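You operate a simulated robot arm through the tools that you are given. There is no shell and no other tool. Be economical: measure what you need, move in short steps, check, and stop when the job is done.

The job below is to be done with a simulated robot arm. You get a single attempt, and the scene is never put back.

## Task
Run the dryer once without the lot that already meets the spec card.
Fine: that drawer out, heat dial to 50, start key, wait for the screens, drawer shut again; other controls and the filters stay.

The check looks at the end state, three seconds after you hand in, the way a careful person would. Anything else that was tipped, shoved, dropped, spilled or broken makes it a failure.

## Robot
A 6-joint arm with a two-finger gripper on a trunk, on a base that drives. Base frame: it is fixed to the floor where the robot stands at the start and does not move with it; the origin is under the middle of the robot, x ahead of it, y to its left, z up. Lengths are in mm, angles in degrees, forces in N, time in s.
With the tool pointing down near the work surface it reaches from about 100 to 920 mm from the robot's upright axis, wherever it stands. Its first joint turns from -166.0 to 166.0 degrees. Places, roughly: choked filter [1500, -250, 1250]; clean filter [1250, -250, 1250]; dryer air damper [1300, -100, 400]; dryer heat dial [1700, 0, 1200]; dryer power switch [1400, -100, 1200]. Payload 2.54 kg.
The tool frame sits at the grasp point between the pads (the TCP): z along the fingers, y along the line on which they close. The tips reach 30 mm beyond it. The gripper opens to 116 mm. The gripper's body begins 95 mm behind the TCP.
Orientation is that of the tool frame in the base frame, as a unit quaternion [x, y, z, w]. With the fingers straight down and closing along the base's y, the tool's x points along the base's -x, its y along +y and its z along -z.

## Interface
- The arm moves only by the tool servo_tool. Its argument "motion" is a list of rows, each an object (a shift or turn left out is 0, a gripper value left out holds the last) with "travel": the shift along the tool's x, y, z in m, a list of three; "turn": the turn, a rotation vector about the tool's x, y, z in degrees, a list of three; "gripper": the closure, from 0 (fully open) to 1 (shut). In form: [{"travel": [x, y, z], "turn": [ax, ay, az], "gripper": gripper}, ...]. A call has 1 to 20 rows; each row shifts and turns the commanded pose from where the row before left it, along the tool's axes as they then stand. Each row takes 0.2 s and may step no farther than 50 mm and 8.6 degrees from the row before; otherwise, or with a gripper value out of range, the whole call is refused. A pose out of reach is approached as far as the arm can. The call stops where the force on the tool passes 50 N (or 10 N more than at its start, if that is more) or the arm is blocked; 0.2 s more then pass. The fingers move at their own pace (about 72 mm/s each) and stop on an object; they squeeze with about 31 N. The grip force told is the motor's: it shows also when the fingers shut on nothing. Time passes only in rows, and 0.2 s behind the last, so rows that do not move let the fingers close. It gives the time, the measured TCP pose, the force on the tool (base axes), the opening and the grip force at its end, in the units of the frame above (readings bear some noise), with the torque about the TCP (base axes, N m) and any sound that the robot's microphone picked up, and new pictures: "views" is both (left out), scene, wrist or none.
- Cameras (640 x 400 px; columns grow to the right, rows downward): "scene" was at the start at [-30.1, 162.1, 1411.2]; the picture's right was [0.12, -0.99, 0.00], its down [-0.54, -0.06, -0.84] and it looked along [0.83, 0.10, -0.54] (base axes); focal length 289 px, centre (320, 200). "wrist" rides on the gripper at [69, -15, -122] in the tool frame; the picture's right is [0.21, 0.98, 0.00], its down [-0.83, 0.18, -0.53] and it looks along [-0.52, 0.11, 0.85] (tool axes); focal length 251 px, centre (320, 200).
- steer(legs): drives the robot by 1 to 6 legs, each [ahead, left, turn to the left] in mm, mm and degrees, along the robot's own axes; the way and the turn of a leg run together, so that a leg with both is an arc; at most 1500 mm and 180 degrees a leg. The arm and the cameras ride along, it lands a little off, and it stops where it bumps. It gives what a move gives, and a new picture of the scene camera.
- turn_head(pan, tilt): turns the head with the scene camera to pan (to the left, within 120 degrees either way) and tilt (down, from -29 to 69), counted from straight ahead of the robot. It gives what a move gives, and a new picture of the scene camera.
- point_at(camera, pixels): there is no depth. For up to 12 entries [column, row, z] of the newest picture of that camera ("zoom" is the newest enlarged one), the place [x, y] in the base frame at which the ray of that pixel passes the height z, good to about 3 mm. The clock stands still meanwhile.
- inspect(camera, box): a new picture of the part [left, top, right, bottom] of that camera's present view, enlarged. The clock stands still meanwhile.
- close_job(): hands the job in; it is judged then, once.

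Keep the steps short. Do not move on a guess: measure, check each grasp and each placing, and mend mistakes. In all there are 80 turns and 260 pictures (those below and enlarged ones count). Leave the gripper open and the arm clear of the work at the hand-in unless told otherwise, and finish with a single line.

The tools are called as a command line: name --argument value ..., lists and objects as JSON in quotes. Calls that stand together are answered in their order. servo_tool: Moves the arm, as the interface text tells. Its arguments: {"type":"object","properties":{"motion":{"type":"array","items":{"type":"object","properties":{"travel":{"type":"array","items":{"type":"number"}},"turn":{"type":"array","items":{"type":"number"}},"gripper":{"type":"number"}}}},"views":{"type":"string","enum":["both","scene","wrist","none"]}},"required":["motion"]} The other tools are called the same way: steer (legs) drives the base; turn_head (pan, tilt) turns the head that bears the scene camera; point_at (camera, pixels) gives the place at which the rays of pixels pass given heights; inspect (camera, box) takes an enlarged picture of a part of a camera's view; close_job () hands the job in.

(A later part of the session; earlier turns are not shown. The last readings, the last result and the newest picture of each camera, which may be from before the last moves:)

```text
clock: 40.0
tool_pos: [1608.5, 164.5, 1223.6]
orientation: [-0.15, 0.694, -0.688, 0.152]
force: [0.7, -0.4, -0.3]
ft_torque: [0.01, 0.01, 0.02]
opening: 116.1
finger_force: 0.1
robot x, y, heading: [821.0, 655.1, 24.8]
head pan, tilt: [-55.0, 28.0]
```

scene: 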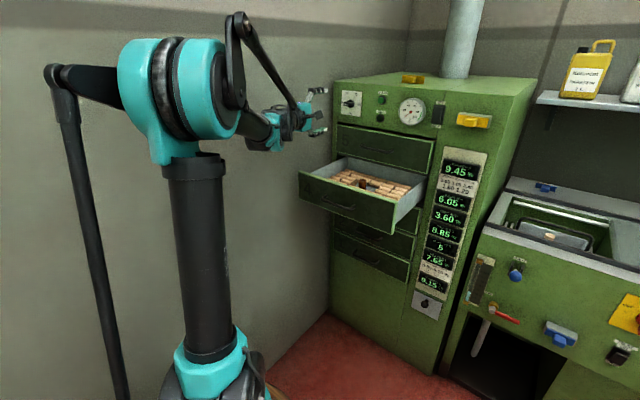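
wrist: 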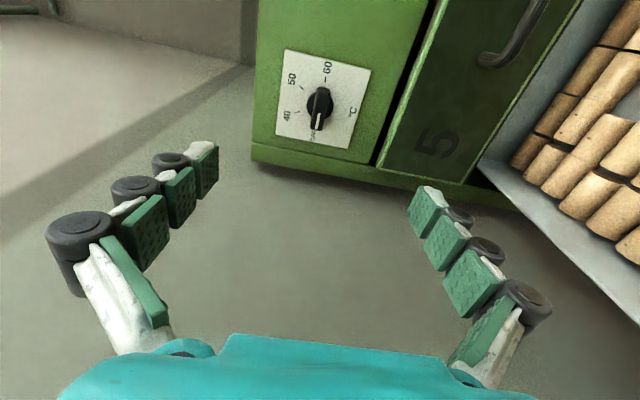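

The dial is in the wrist view at (320,105). I zoom and measure it.

inspect --camera "wrist" --box '[256, 40, 384, 160]'

point_at --camera "wrist" --pixels '[[320, 105, 1230], [320, 105, 1220], [316, 128, 1230], [316, 128, 1220], [320, 88, 1220]]'

point_at --camera "scene" --pixels '[[351, 104, 1230], [351, 104, 1200], [382, 99, 1250], [382, 99, 1230]]'

inspect --camera "scene" --box '[334, 84, 398, 128]'

```text
3.33 times, centred on (320, 100) of wrist
```

zoom: 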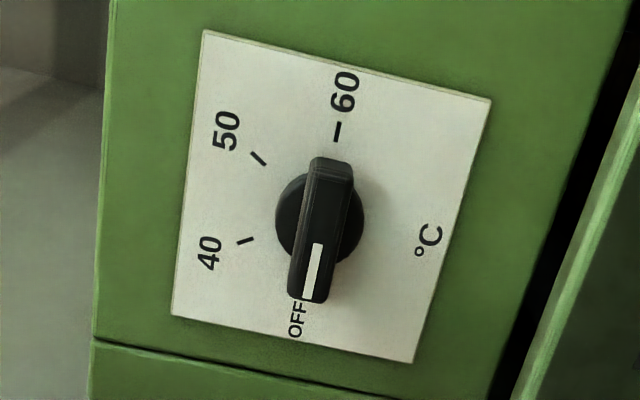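

```text
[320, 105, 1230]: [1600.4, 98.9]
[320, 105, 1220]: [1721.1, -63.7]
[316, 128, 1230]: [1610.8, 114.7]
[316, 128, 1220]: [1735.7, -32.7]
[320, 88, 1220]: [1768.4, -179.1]
```

```text
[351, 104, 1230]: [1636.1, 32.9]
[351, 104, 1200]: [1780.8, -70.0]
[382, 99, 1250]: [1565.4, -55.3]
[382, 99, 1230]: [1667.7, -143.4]
```

```text
9.09 times, centred on (366, 106) of scene
```

zoom: 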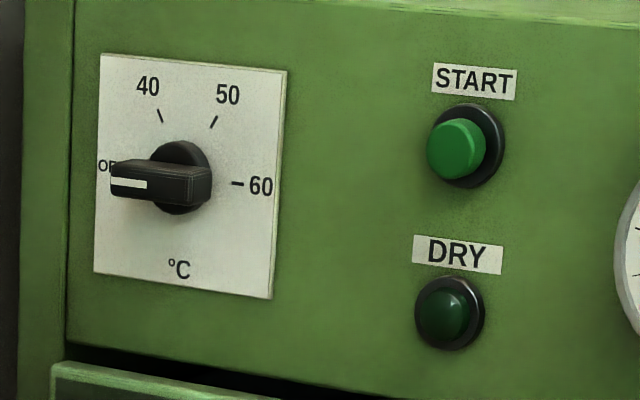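

Knob axis: about t=1528, z=1225, front near n=-658. I correct sideways/up, narrow fingers to 50 mm and advance 100 mm.

servo_tool --motion '[{"travel": [0.01, -0.0025, 0], "gripper": 0.57}, {"travel": [0, 0, 0.03]}, {"travel": [0, 0, 0.03]}, {"travel": [0, 0, 0.03]}, {"travel": [0, 0, 0.01]}]'

inspect --camera "wrist" --box '[200, 20, 440, 260]'

```text
clock: 41.2
tool_pos: [1640.0, 70.8, 1224.3]
orientation: [-0.151, 0.693, -0.688, 0.152]
force: [-0.1, 0.1, 0.3]
ft_torque: [-0.02, 0.04, 0.01]
opening: 49.9
finger_force: 0.0
robot x, y, heading: [822.4, 653.7, 24.8]
head pan, tilt: [-55.0, 28.0]
```

scene: 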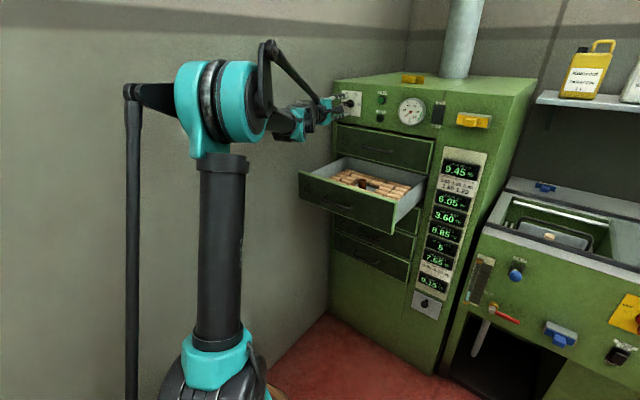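
wrist: 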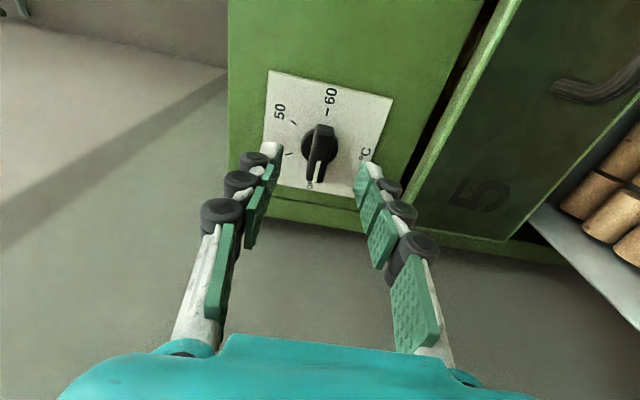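

```text
1.67 times, centred on (320, 140) of wrist
```

zoom: 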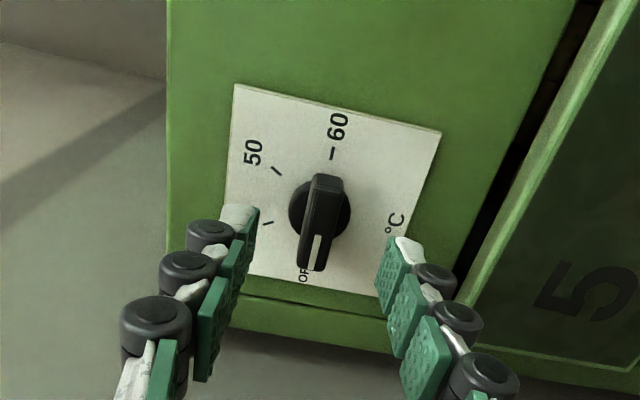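

Knob lies centred between the fingers. Forward 42 mm in small steps.

servo_tool --motion '[{"travel": [0, 0, 0.015]}, {"travel": [0, 0, 0.015]}, {"travel": [0, 0, 0.006]}, {"travel": [0, 0, 0.006]}]' --views "wrist"

inspect --camera "wrist" --box '[240, 80, 400, 240]'

inspect --camera "scene" --box '[310, 76, 390, 136]'

```text
clock: 42.2
tool_pos: [1659.5, 32.1, 1224.8]
orientation: [-0.151, 0.693, -0.688, 0.152]
force: [-0.4, 0.5, 0.1]
ft_torque: [0.01, -0.01, 0.0]
opening: 49.8
finger_force: 0.1
robot x, y, heading: [821.2, 652.7, 24.6]
head pan, tilt: [-55.0, 28.0]
```

wrist: 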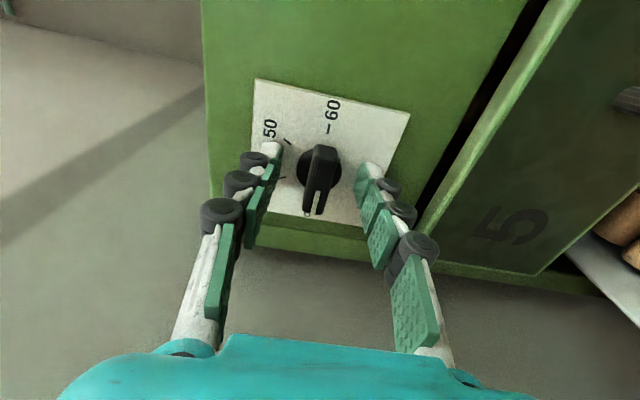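

```text
2.50 times, centred on (320, 160) of wrist
```

zoom: 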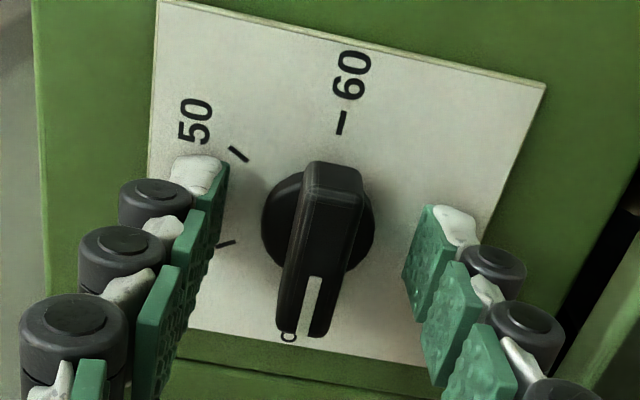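

```text
6.67 times, centred on (350, 106) of scene
```

zoom: 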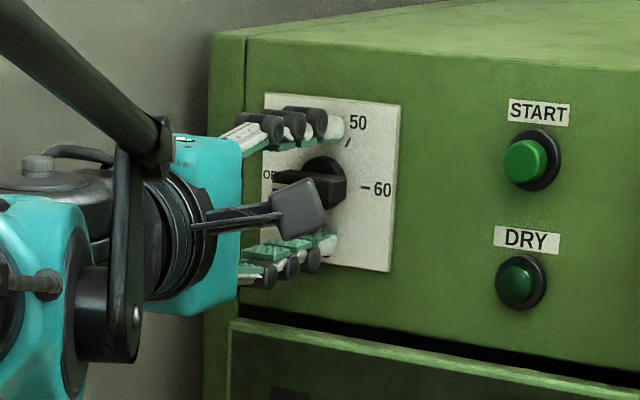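

Still no contact; tips seem ~15 mm off the plate. I go 10 mm further in 2.5 mm steps.

servo_tool --motion '[{"travel": [0, 0, 0.0025]}, {"travel": [0, 0, 0.0025]}, {"travel": [0, 0, 0.0025]}, {"travel": [0, 0, 0.0025]}]' --views "none"

inspect --camera "wrist" --box '[240, 80, 400, 240]'

inspect --camera "scene" --box '[310, 76, 390, 136]'

```text
clock: 43.2
tool_pos: [1661.2, 25.7, 1226.3]
orientation: [-0.151, 0.693, -0.688, 0.151]
force: [-17.4, 26.9, -2.0]
ft_torque: [0.29, 0.19, -0.48]
opening: 54.8
finger_force: 7.5
robot x, y, heading: [820.2, 654.1, 24.6]
head pan, tilt: [-55.0, 28.0]
```

```text
2.50 times, centred on (320, 160) of wrist
```

zoom: 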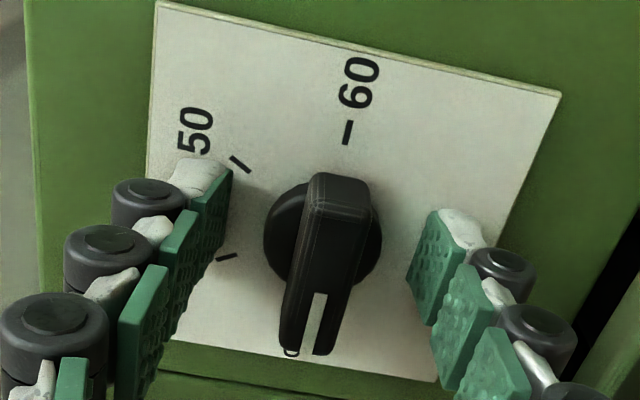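

```text
6.67 times, centred on (350, 106) of scene
```

zoom: 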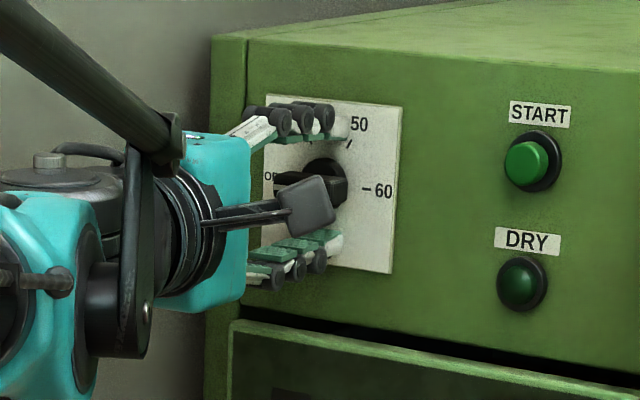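

Tips touched the plate (tip plane n≈-682). Back 5 mm and close on the knob.

servo_tool --motion '[{"travel": [0, 0, -0.006]}, {"gripper": 1.0}, {"gripper": 1.0}, {"gripper": 1.0}, {}]' --views "wrist"

inspect --camera "wrist" --box '[240, 80, 400, 240]'

```text
clock: 44.4
tool_pos: [1659.1, 28.4, 1225.1]
orientation: [-0.151, 0.693, -0.688, 0.152]
force: [16.5, -23.7, 28.1]
ft_torque: [-0.62, -0.33, -0.05]
opening: 29.2
finger_force: 44.7
robot x, y, heading: [821.6, 653.9, 24.5]
head pan, tilt: [-55.0, 28.0]
```

wrist: 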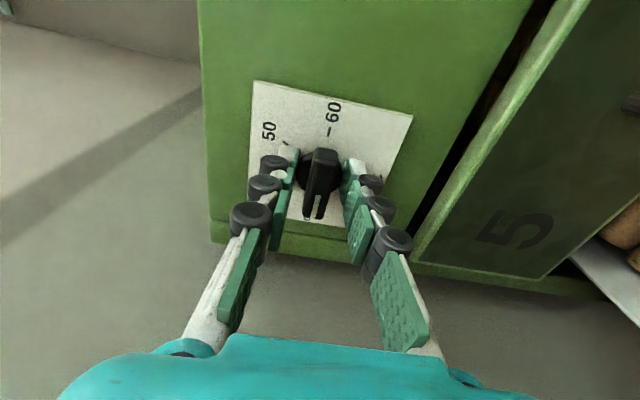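

```text
2.50 times, centred on (320, 160) of wrist
```

zoom: 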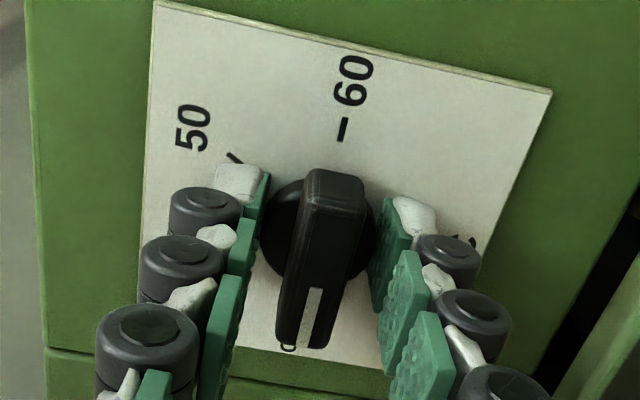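

The pads closed on the round collar (29 mm), not the bar. I open, back out 11 mm, and close on the bar.

servo_tool --motion '[{"gripper": 0.57}, {"gripper": 0.57}, {"travel": [0, 0, -0.011]}, {"gripper": 1.0}, {"gripper": 1.0}, {"gripper": 1.0}, {}]' --views "wrist"

inspect --camera "wrist" --box '[240, 80, 400, 240]'

```text
clock: 46.0
tool_pos: [1655.4, 39.6, 1225.3]
orientation: [-0.15, 0.693, -0.688, 0.152]
force: [2.5, -3.3, 11.0]
ft_torque: [-0.27, -0.12, -0.05]
opening: 13.4
finger_force: 40.1
robot x, y, heading: [818.1, 657.1, 24.7]
head pan, tilt: [-55.0, 28.0]
```

wrist: 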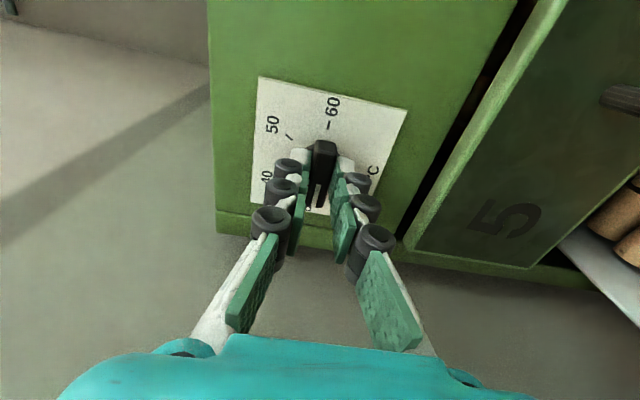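

```text
2.50 times, centred on (320, 160) of wrist
```

zoom: 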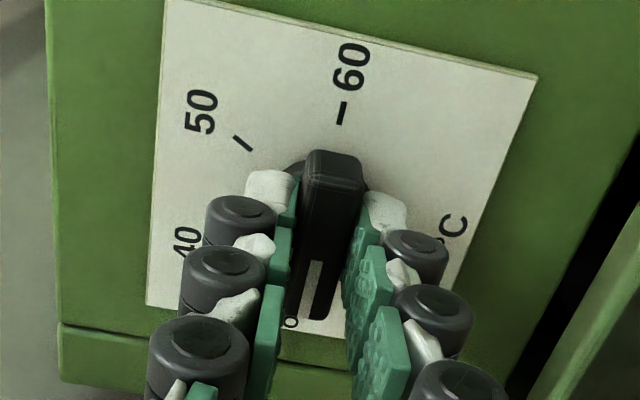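

Bar gripped (13.4 mm). I start turning clockwise (+z), 24° first, watching force.

servo_tool --motion '[{"turn": [0, 0, 6]}, {"turn": [0, 0, 6]}, {"turn": [0, 0, 6]}, {"turn": [0, 0, 6]}, {}]' --views "wrist"

```text
clock: 47.2
tool_pos: [1654.7, 39.2, 1225.6]
orientation: [-0.003, 0.71, -0.641, 0.292]
force: [-6.1, 7.2, -14.2]
ft_torque: [-0.21, -0.02, 0.37]
opening: 13.6
finger_force: 40.2
robot x, y, heading: [820.5, 654.8, 24.5]
head pan, tilt: [-55.0, 28.0]
```

wrist: 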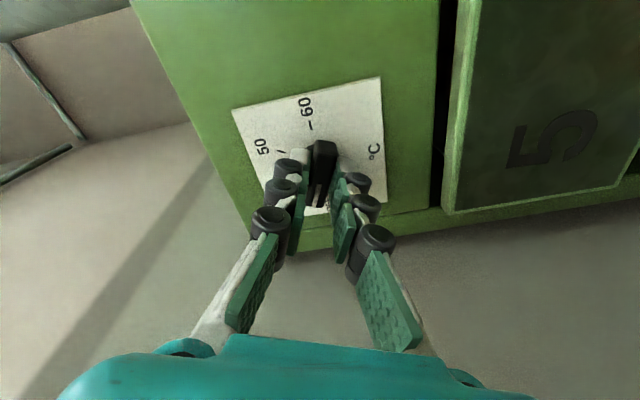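

Knob turns along. 48° more (total 72°).

servo_tool --motion '[{"turn": [0, 0, 6]}, {"turn": [0, 0, 6]}, {"turn": [0, 0, 6]}, {"turn": [0, 0, 6]}, {"turn": [0, 0, 6]}, {"turn": [0, 0, 6]}, {"turn": [0, 0, 6]}, {"turn": [0, 0, 6]}, {}]'

```text
clock: 49.2
tool_pos: [1658.1, 38.3, 1222.7]
orientation: [0.286, 0.65, -0.467, 0.527]
force: [11.8, 3.1, -13.7]
ft_torque: [0.06, 0.07, -0.21]
opening: 13.9
finger_force: 40.3
robot x, y, heading: [822.2, 654.7, 24.7]
head pan, tilt: [-55.0, 28.0]
```

scene: 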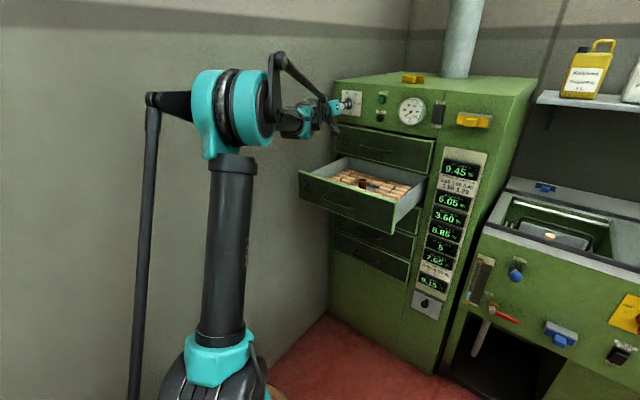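
wrist: 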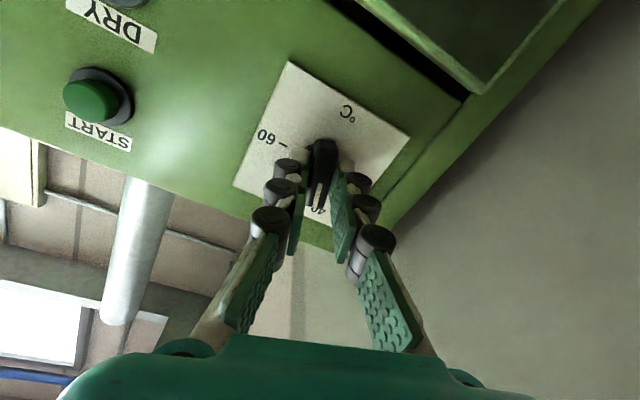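

Force small; pointer has passed 40. The remaining 48°.

servo_tool --motion '[{"turn": [0, 0, 6]}, {"turn": [0, 0, 6]}, {"turn": [0, 0, 6]}, {"turn": [0, 0, 6]}, {"turn": [0, 0, 6]}, {"turn": [0, 0, 6]}, {"turn": [0, 0, 6]}, {"turn": [0, 0, 6]}, {}]'

inspect --camera "scene" --box '[310, 76, 390, 136]'

inspect --camera "wrist" --box '[240, 80, 400, 240]'

```text
clock: 51.2
tool_pos: [1656.8, 39.6, 1224.6]
orientation: [0.525, 0.478, -0.212, 0.672]
force: [35.9, -1.5, 14.0]
ft_torque: [-0.06, -0.01, 0.2]
opening: 13.8
finger_force: 40.4
robot x, y, heading: [820.7, 654.2, 24.7]
head pan, tilt: [-55.0, 28.0]
```

scene: 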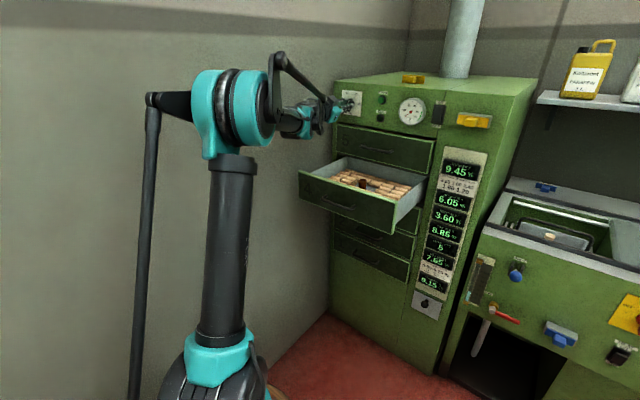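
wrist: 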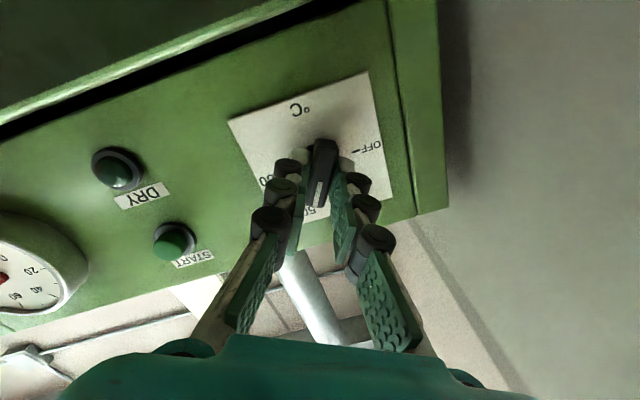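

```text
6.67 times, centred on (350, 106) of scene
```

zoom: 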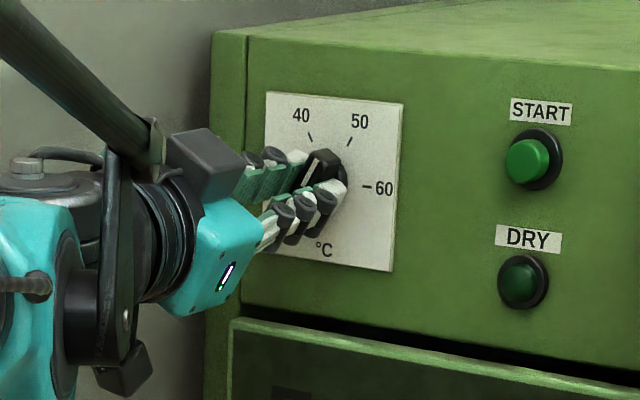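

```text
2.50 times, centred on (320, 160) of wrist
```

zoom: 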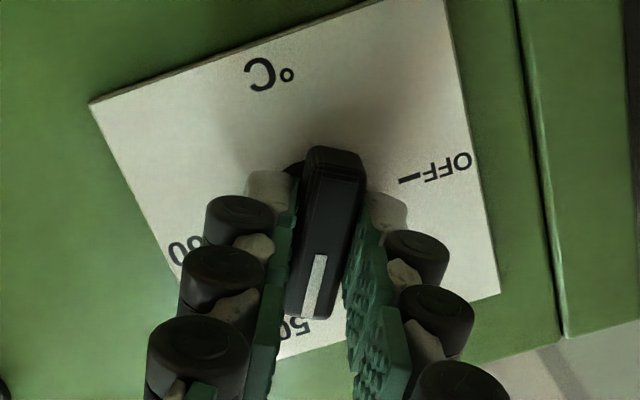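

Pointer appears at 50. I open, back off 45 mm, and verify.

servo_tool --motion '[{"gripper": 0.6}, {"gripper": 0.6}, {"travel": [0, 0, -0.025]}, {"travel": [0, 0, -0.025]}, {"travel": [0, 0, -0.03]}]' --views "wrist"

inspect --camera "scene" --box '[310, 76, 390, 136]'

inspect --camera "wrist" --box '[240, 40, 400, 200]'

```text
clock: 52.4
tool_pos: [1621.3, 110.9, 1224.4]
orientation: [0.525, 0.477, -0.213, 0.671]
force: [0.1, 0.0, -0.7]
ft_torque: [-0.04, 0.0, -0.06]
opening: 46.4
finger_force: 0.0
robot x, y, heading: [821.6, 652.3, 24.9]
head pan, tilt: [-55.0, 28.0]
```

wrist: 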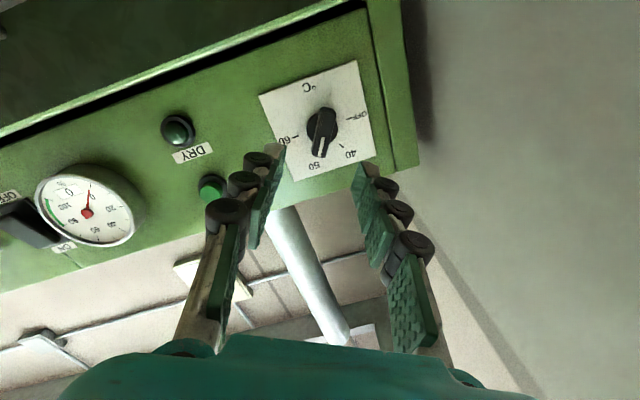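

```text
6.67 times, centred on (350, 106) of scene
```

zoom: 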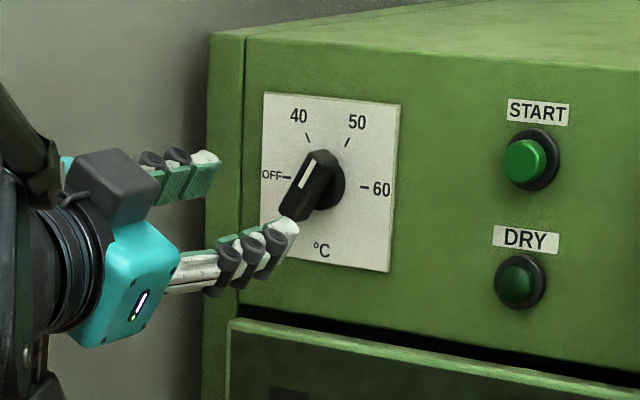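

```text
2.50 times, centred on (320, 120) of wrist
```

zoom: 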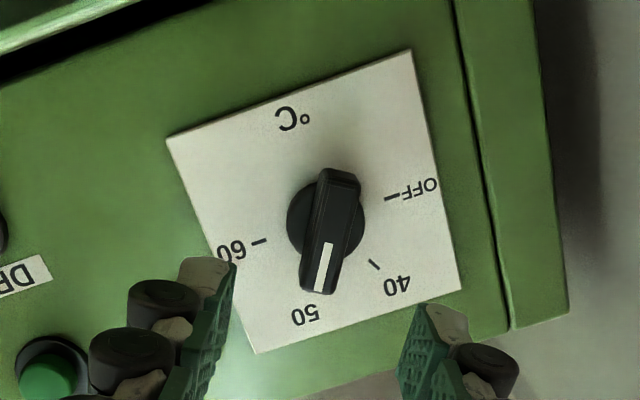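

Dial stands on 50. Next: start key. I measure it from both cameras: scene (380.8,100.5), wrist (210,188).

point_at --camera "scene" --pixels '[[380.8, 100.5, 1250], [380.8, 100.5, 1240], [322, 104, 1250]]'

point_at --camera "wrist" --pixels '[[210, 187, 1250], [210, 187, 1240], [325, 128, 1225]]'

```text
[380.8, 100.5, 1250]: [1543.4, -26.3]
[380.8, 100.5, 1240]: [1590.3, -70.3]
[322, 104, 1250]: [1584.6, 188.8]
```

```text
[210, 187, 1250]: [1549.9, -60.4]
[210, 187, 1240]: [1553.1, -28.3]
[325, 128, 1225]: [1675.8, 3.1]
```

Key at about (1555,-45,1247). I close the fingers and shift to its line (125 mm right, 22 mm up), then advance 60 mm.

servo_tool --motion '[{"travel": [-0.0272, -0.0324, 0], "gripper": 1.0}, {"travel": [-0.0272, -0.0324, 0]}, {"travel": [-0.0272, -0.0324, 0]}, {"travel": [0, 0, 0.03]}, {"travel": [0, 0, 0.025]}]'

inspect --camera "scene" --box '[340, 76, 420, 136]'

inspect --camera "wrist" --box '[240, 60, 400, 220]'

```text
clock: 53.6
tool_pos: [1531.4, 9.7, 1246.4]
orientation: [0.525, 0.477, -0.211, 0.672]
force: [-1.1, 0.2, 0.4]
ft_torque: [0.0, 0.02, 0.03]
opening: 0.1
finger_force: 28.2
robot x, y, heading: [821.8, 653.4, 24.8]
head pan, tilt: [-55.0, 28.0]
```

scene: 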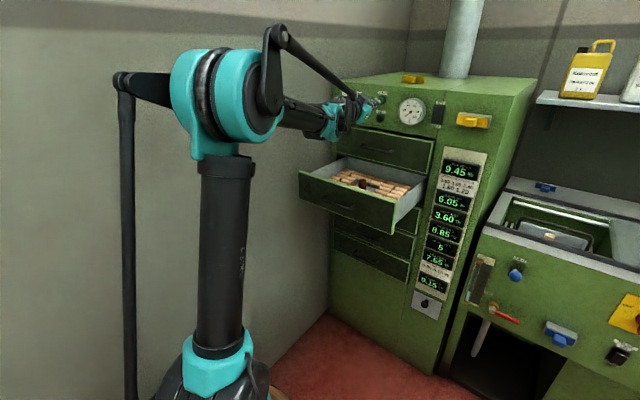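
wrist: 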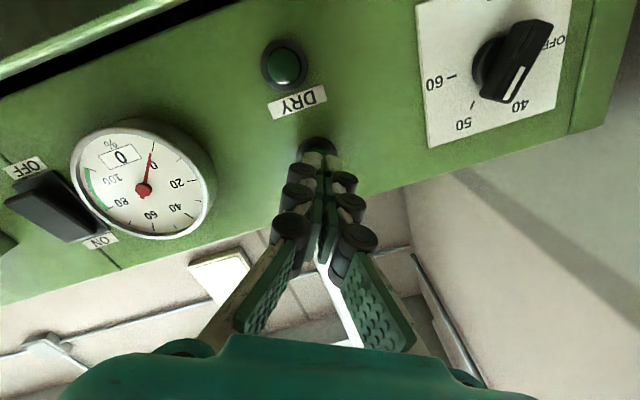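

```text
6.67 times, centred on (380, 106) of scene
```

zoom: 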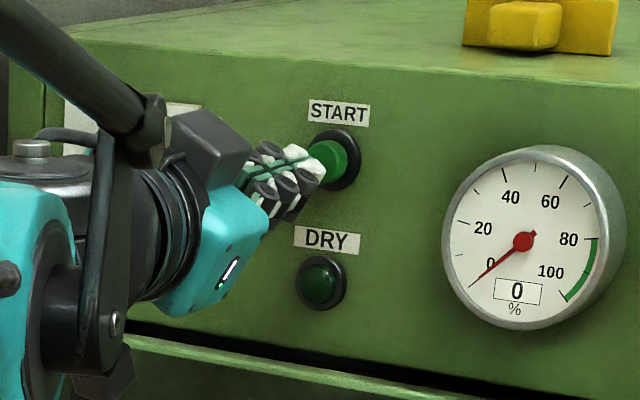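

```text
2.50 times, centred on (320, 140) of wrist
```

zoom: 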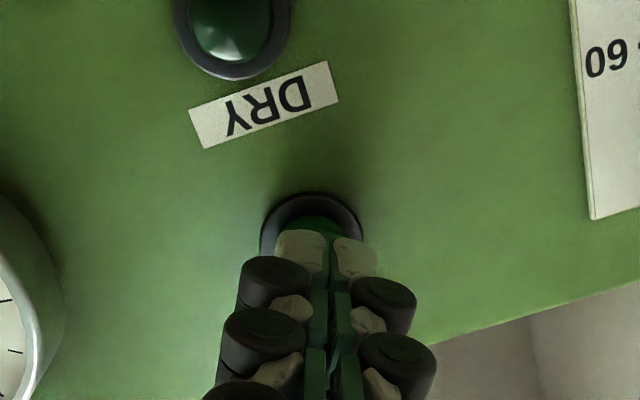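

The tip is in line with the key. First I double-check the dial in this view, as its white line looks odd.

inspect --camera "wrist" --box '[400, 0, 600, 150]'

```text
2.67 times, centred on (500, 75) of wrist
```

zoom: 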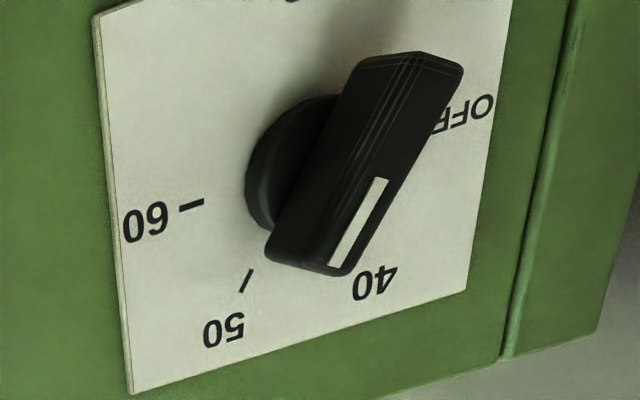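

Knob is aligned with the 50 tick. Now I press: advance in 4 mm steps.

servo_tool --motion '[{"travel": [0, 0, 0.01]}, {"travel": [0, 0, 0.01]}, {"travel": [0, 0, 0.004]}, {"travel": [0, 0, 0.004]}, {"travel": [0, 0, 0.003]}, {"travel": [0, 0, 0.003]}]'

inspect --camera "scene" --box '[340, 76, 420, 136]'

```text
clock: 54.6
tool_pos: [1540.6, -10.7, 1247.3]
orientation: [0.525, 0.477, -0.212, 0.672]
force: [-12.4, 19.7, 3.4]
ft_torque: [-0.24, -0.04, -0.31]
opening: 6.0
finger_force: 29.0
robot x, y, heading: [824.2, 652.9, 24.5]
head pan, tilt: [-55.0, 28.0]
heard: click
stopped in row 4: the force on the tool passed its limit at 58 N (the readings are from after the stop); the commanded pose is now the measured one
```

scene: 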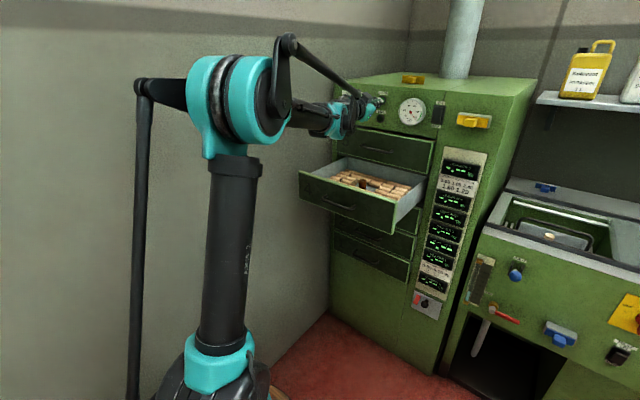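
wrist: 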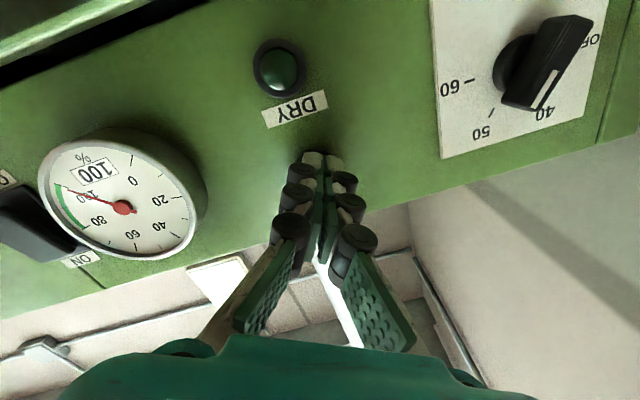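

```text
6.67 times, centred on (380, 106) of scene
```

zoom: 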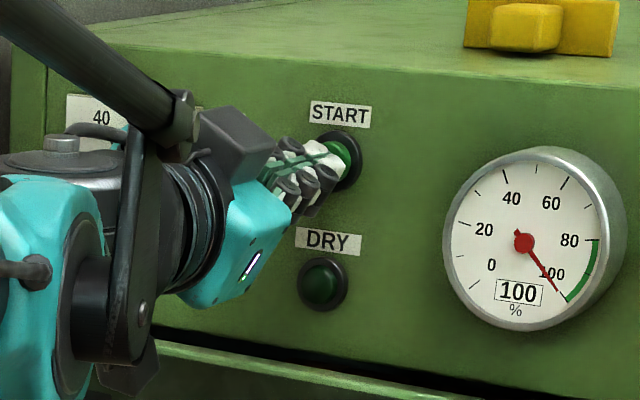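

Click heard; the gauge jumped to 100 and the screens changed, so it is running. I back away from the key and read the screens.

servo_tool --motion '[{"travel": [0, 0, -0.03]}, {"travel": [0, 0, -0.05]}, {"travel": [0, 0, -0.05]}, {}, {}, {}]' --views "scene"

inspect --camera "scene" --box '[330, 76, 490, 176]'

inspect --camera "scene" --box '[400, 150, 500, 330]'

```text
clock: 56.0
tool_pos: [1487.1, 106.4, 1245.8]
orientation: [0.526, 0.476, -0.213, 0.672]
force: [0.2, 0.2, 1.4]
ft_torque: [0.02, 0.0, -0.01]
opening: 0.1
finger_force: 28.7
robot x, y, heading: [822.0, 652.9, 24.8]
head pan, tilt: [-55.0, 28.0]
```

scene: 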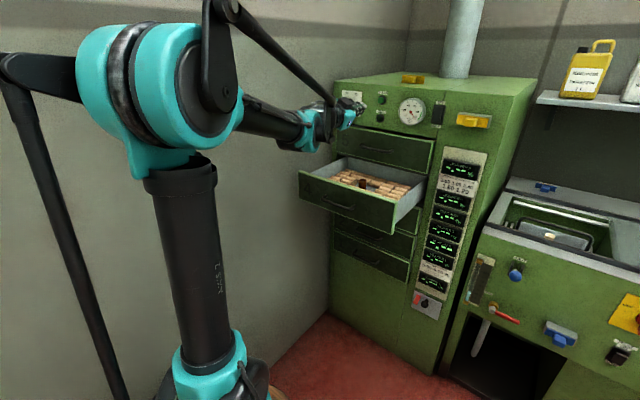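

```text
4.00 times, centred on (410, 126) of scene
```

zoom: 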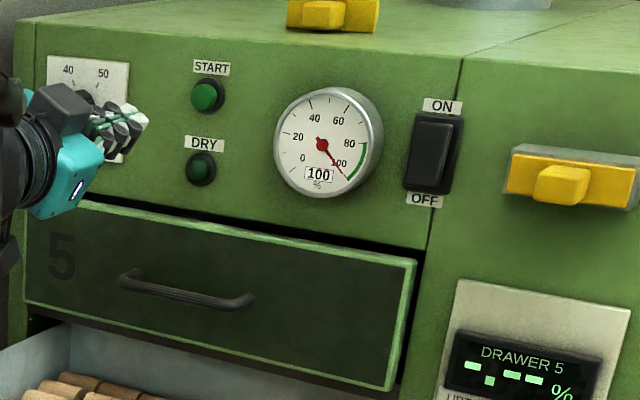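

```text
2.22 times, centred on (450, 240) of scene
```

zoom: 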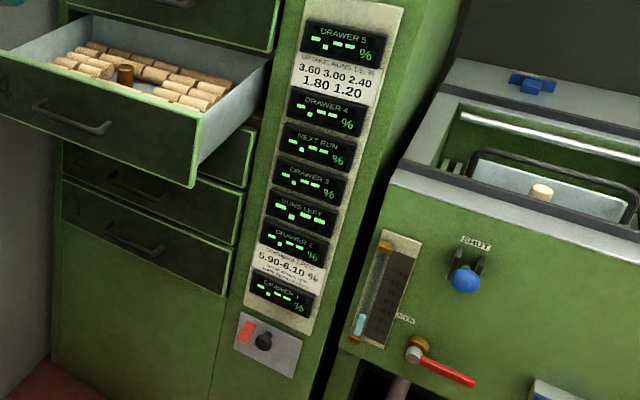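

All screens show dashes: the run is on. While waiting I roll the tool back −120° in free air.

servo_tool --motion '[{"travel": [0, 0, -0.03], "turn": [0, 0, -6]}, {"travel": [0, 0, -0.03], "turn": [0, 0, -6]}, {"turn": [0, 0, -6]}, {"turn": [0, 0, -6]}, {"turn": [0, 0, -6]}, {"turn": [0, 0, -6]}, {"turn": [0, 0, -6]}, {"turn": [0, 0, -6]}, {"turn": [0, 0, -6]}, {"turn": [0, 0, -6]}, {"turn": [0, 0, -6]}, {"turn": [0, 0, -6]}, {"turn": [0, 0, -6]}, {"turn": [0, 0, -6]}, {"turn": [0, 0, -6]}, {"turn": [0, 0, -6]}, {"turn": [0, 0, -6]}, {"turn": [0, 0, -6]}, {"turn": [0, 0, -6]}, {"turn": [0, 0, -6]}]' --views "both"

inspect --camera "scene" --box '[330, 80, 490, 320]'

```text
clock: 60.2
tool_pos: [1461.9, 160.8, 1246.1]
orientation: [-0.15, 0.694, -0.688, 0.151]
force: [-0.4, -0.6, 0.8]
ft_torque: [-0.01, 0.03, -0.01]
opening: 0.1
finger_force: 28.7
robot x, y, heading: [820.6, 656.4, 24.7]
head pan, tilt: [-55.0, 28.0]
```

scene: 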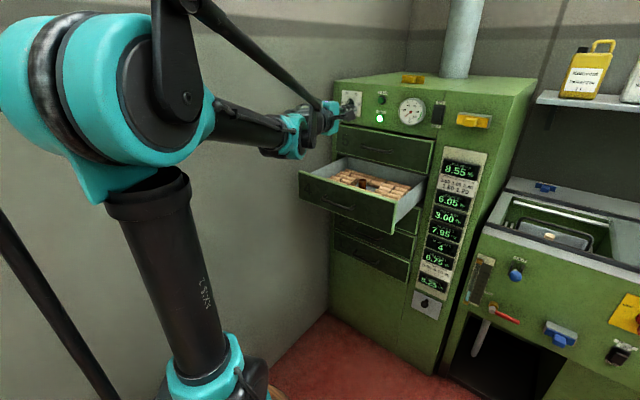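
wrist: 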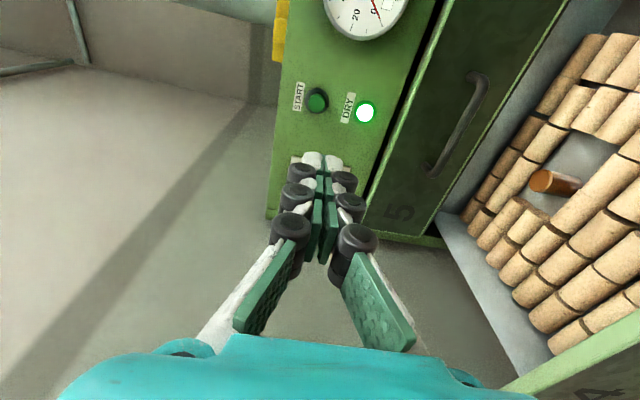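

```text
1.67 times, centred on (410, 200) of scene
```

zoom: 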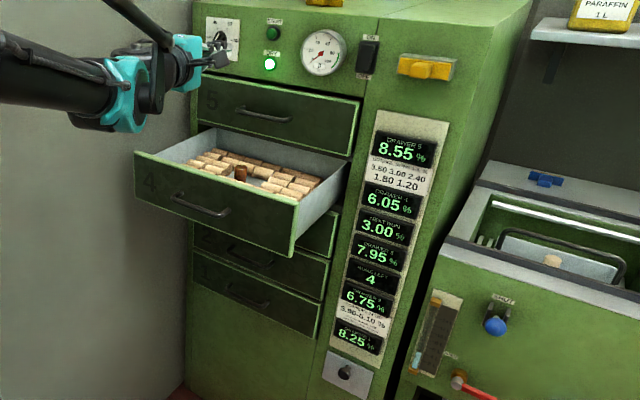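

Screens are back: others dropped, drawer 4 still 6.05, DRY lamp on, 4 runs left. Now I move back, tilt nose-down 20°, and descend in front of drawer 4.

servo_tool --motion '[{"travel": [0, 0, -0.04], "turn": [-5, 0, 0]}, {"travel": [0, 0, -0.04], "turn": [-5, 0, 0]}, {"travel": [0, 0, -0.04], "turn": [-5, 0, 0]}, {"travel": [0, 0, -0.04], "turn": [-5, 0, 0]}, {"travel": [0, 0.046, 0.0168]}, {"travel": [0, 0.046, 0.0168]}, {"travel": [0, 0.046, 0.0168]}, {"travel": [0, 0.046, 0.0168]}, {"travel": [0, 0.046, 0.0168]}]'

```text
clock: 62.2
tool_pos: [1396.4, 305.7, 1024.6]
orientation: [-0.173, 0.802, -0.558, 0.124]
force: [-0.6, 0.9, -0.1]
ft_torque: [-0.03, -0.01, 0.03]
opening: 0.0
finger_force: 28.7
robot x, y, heading: [819.3, 656.8, 24.9]
head pan, tilt: [-55.0, 28.0]
```

scene: 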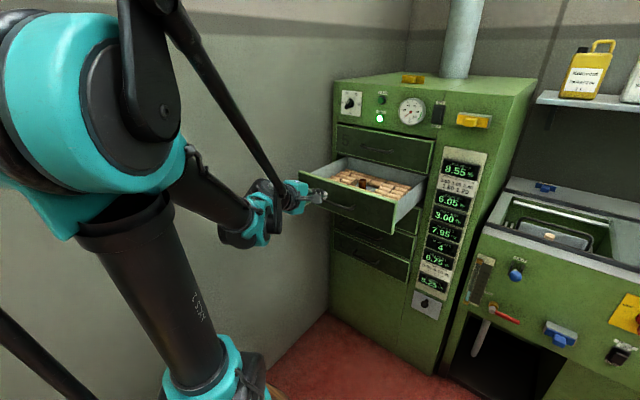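
wrist: 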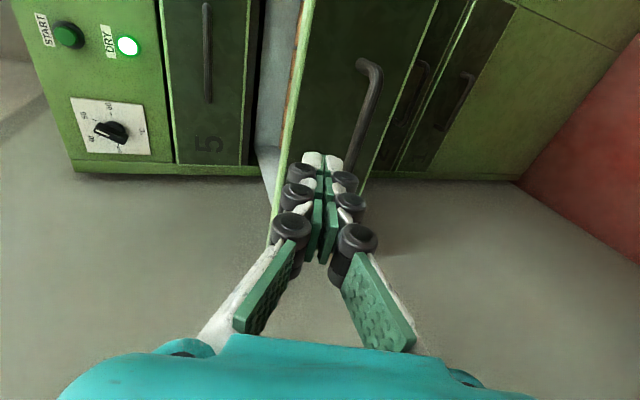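

The fingertips point between drawer 4's top edge and its handle. I advance 75 mm along the tool and look.

servo_tool --motion '[{"travel": [0, 0.006, 0.025]}, {"travel": [0, 0, 0.025]}, {"travel": [0, 0, 0.025]}]'

inspect --camera "scene" --box '[290, 150, 450, 250]'

```text
clock: 63.0
tool_pos: [1425.4, 242.2, 992.6]
orientation: [-0.174, 0.802, -0.557, 0.123]
force: [-0.6, 0.1, 0.2]
ft_torque: [0.0, 0.03, 0.01]
opening: 0.0
finger_force: 28.2
robot x, y, heading: [822.4, 654.6, 24.5]
head pan, tilt: [-55.0, 28.0]
```

scene: 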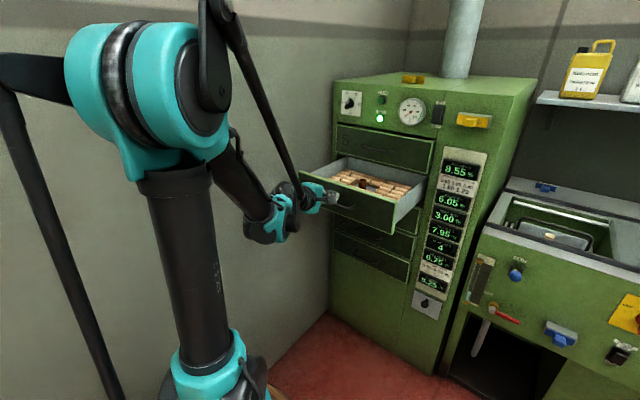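
wrist: 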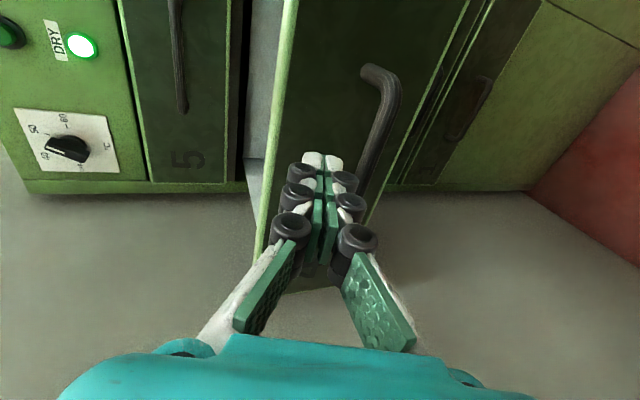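

```text
4.00 times, centred on (370, 200) of scene
```

zoom: 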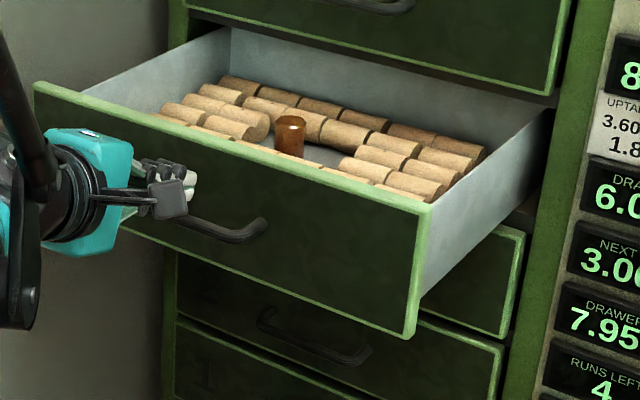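

Aligned above the handle. I contact the face and push horizontally, gently (10 mm per step).

servo_tool --motion '[{"travel": [0, 0, 0.015]}, {"travel": [0, -0.0017, 0.0047]}, {"travel": [0, -0.0017, 0.0047]}, {"travel": [0, -0.0017, 0.0047]}, {"travel": [0, -0.0027, 0.0075]}, {"travel": [0, -0.0027, 0.0075]}, {"travel": [0, -0.0034, 0.0094]}, {"travel": [0, -0.0034, 0.0094]}, {"travel": [0, -0.0034, 0.0094]}, {"travel": [0, -0.0034, 0.0094]}]'

inspect --camera "scene" --box '[290, 150, 450, 250]'

```text
clock: 65.2
tool_pos: [1461.3, 166.2, 987.3]
orientation: [-0.174, 0.803, -0.557, 0.124]
force: [0.2, -0.3, 0.4]
ft_torque: [-0.02, 0.0, 0.01]
opening: 0.0
finger_force: 28.5
robot x, y, heading: [818.9, 653.3, 24.6]
head pan, tilt: [-55.0, 28.0]
```

scene: 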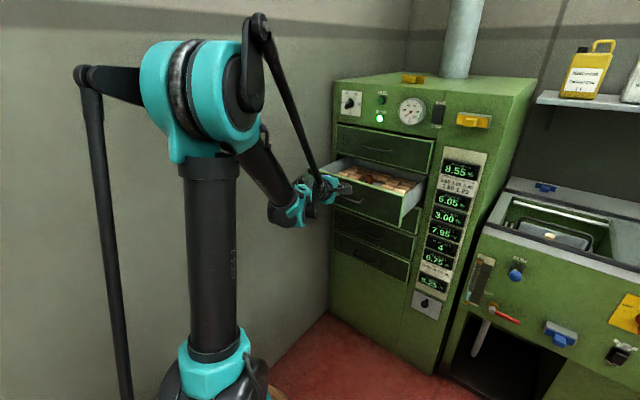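
wrist: 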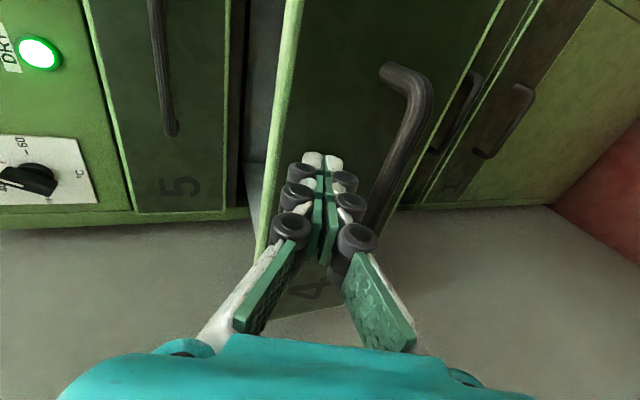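

```text
4.00 times, centred on (370, 200) of scene
```

zoom: 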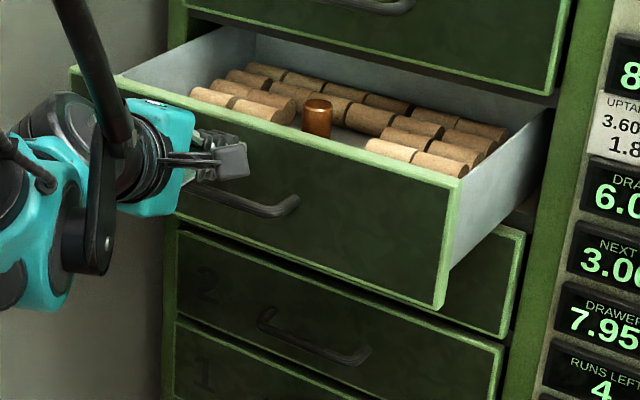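

Drawer slides in, standing cork upright. I continue 170 mm.

servo_tool --motion '[{"travel": [0, -0.0034, 0.0094]}, {"travel": [0, -0.0034, 0.0094]}, {"travel": [0, -0.0034, 0.0094]}, {"travel": [0, -0.0034, 0.0094]}, {"travel": [0, -0.0034, 0.0094]}, {"travel": [0, -0.0034, 0.0094]}, {"travel": [0, -0.0034, 0.0094]}, {"travel": [0, -0.0034, 0.0094]}, {"travel": [0, -0.0034, 0.0094]}, {"travel": [0, -0.0034, 0.0094]}, {"travel": [0, -0.0034, 0.0094]}, {"travel": [0, -0.0034, 0.0094]}, {"travel": [0, -0.0034, 0.0094]}, {"travel": [0, -0.0034, 0.0094]}, {"travel": [0, -0.0034, 0.0094]}, {"travel": [0, -0.0034, 0.0094]}, {"travel": [0, -0.0027, 0.0075]}]'

inspect --camera "scene" --box '[320, 130, 450, 250]'

```text
clock: 68.8
tool_pos: [1531.2, 13.3, 984.6]
orientation: [-0.174, 0.802, -0.557, 0.124]
force: [-0.8, -0.8, 0.0]
ft_torque: [0.03, 0.01, 0.02]
opening: 0.0
finger_force: 28.2
robot x, y, heading: [825.5, 652.9, 24.7]
head pan, tilt: [-55.0, 28.0]
```

scene: 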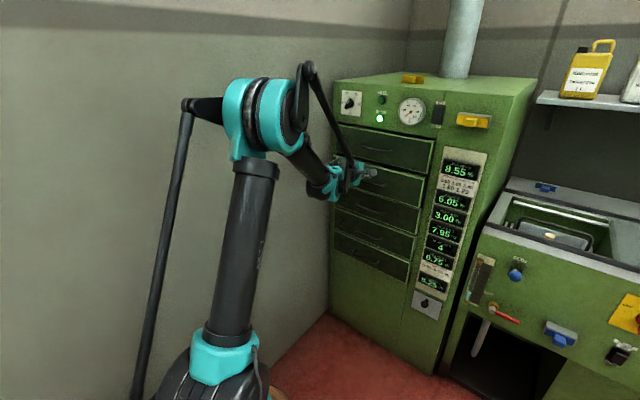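
wrist: 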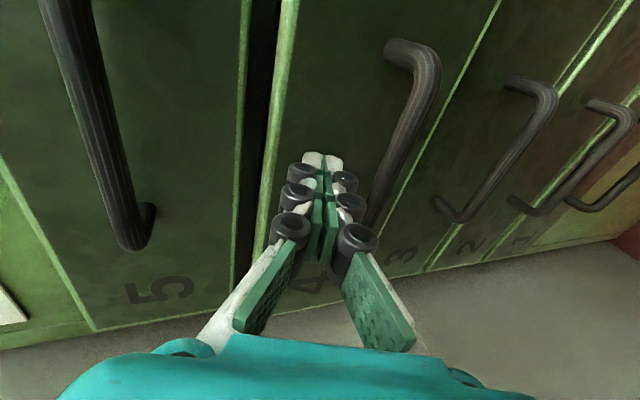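

```text
3.33 times, centred on (385, 190) of scene
```

zoom: 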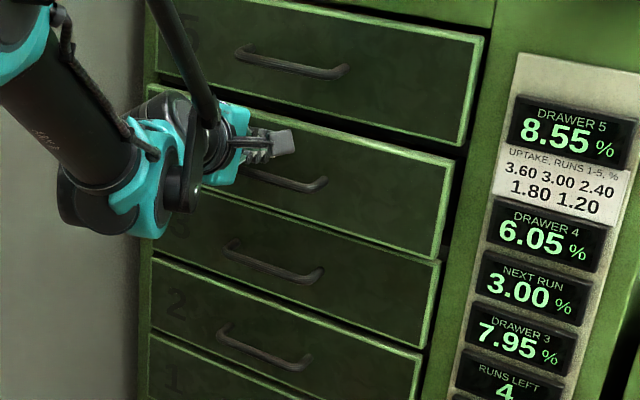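

About 15–20 mm remain. I push on in 4 mm steps until it seats.

servo_tool --motion '[{"travel": [0, -0.0014, 0.0038]}, {"travel": [0, -0.0014, 0.0038]}, {"travel": [0, -0.0014, 0.0038]}, {"travel": [0, -0.0014, 0.0038]}, {"travel": [0, -0.0014, 0.0038]}, {"travel": [0, -0.0014, 0.0038]}, {"travel": [0, -0.001, 0.0028]}, {"travel": [0, -0.001, 0.0028]}]' --views "none"

inspect --camera "scene" --box '[320, 130, 450, 250]'

```text
clock: 70.2
tool_pos: [1538.9, -3.7, 985.3]
orientation: [-0.174, 0.803, -0.556, 0.122]
force: [-11.5, 19.9, 8.1]
ft_torque: [-0.2, 0.01, -0.3]
opening: 0.0
finger_force: 29.1
robot x, y, heading: [821.5, 652.7, 25.0]
head pan, tilt: [-55.0, 28.0]
stopped in row 7: the force on the tool passed its limit at 57 N (the readings are from after the stop); the commanded pose is now the measured one
```

```text
3.33 times, centred on (385, 190) of scene
```

zoom: 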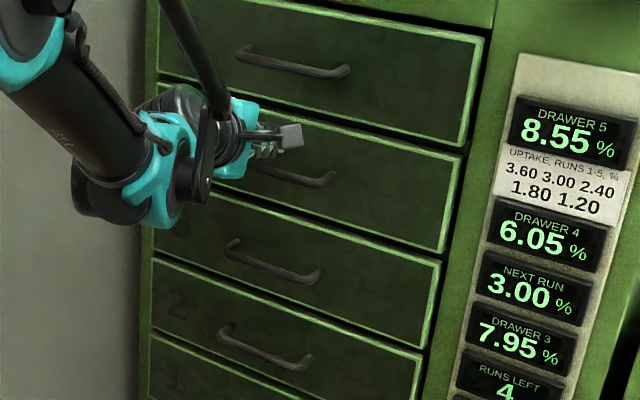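

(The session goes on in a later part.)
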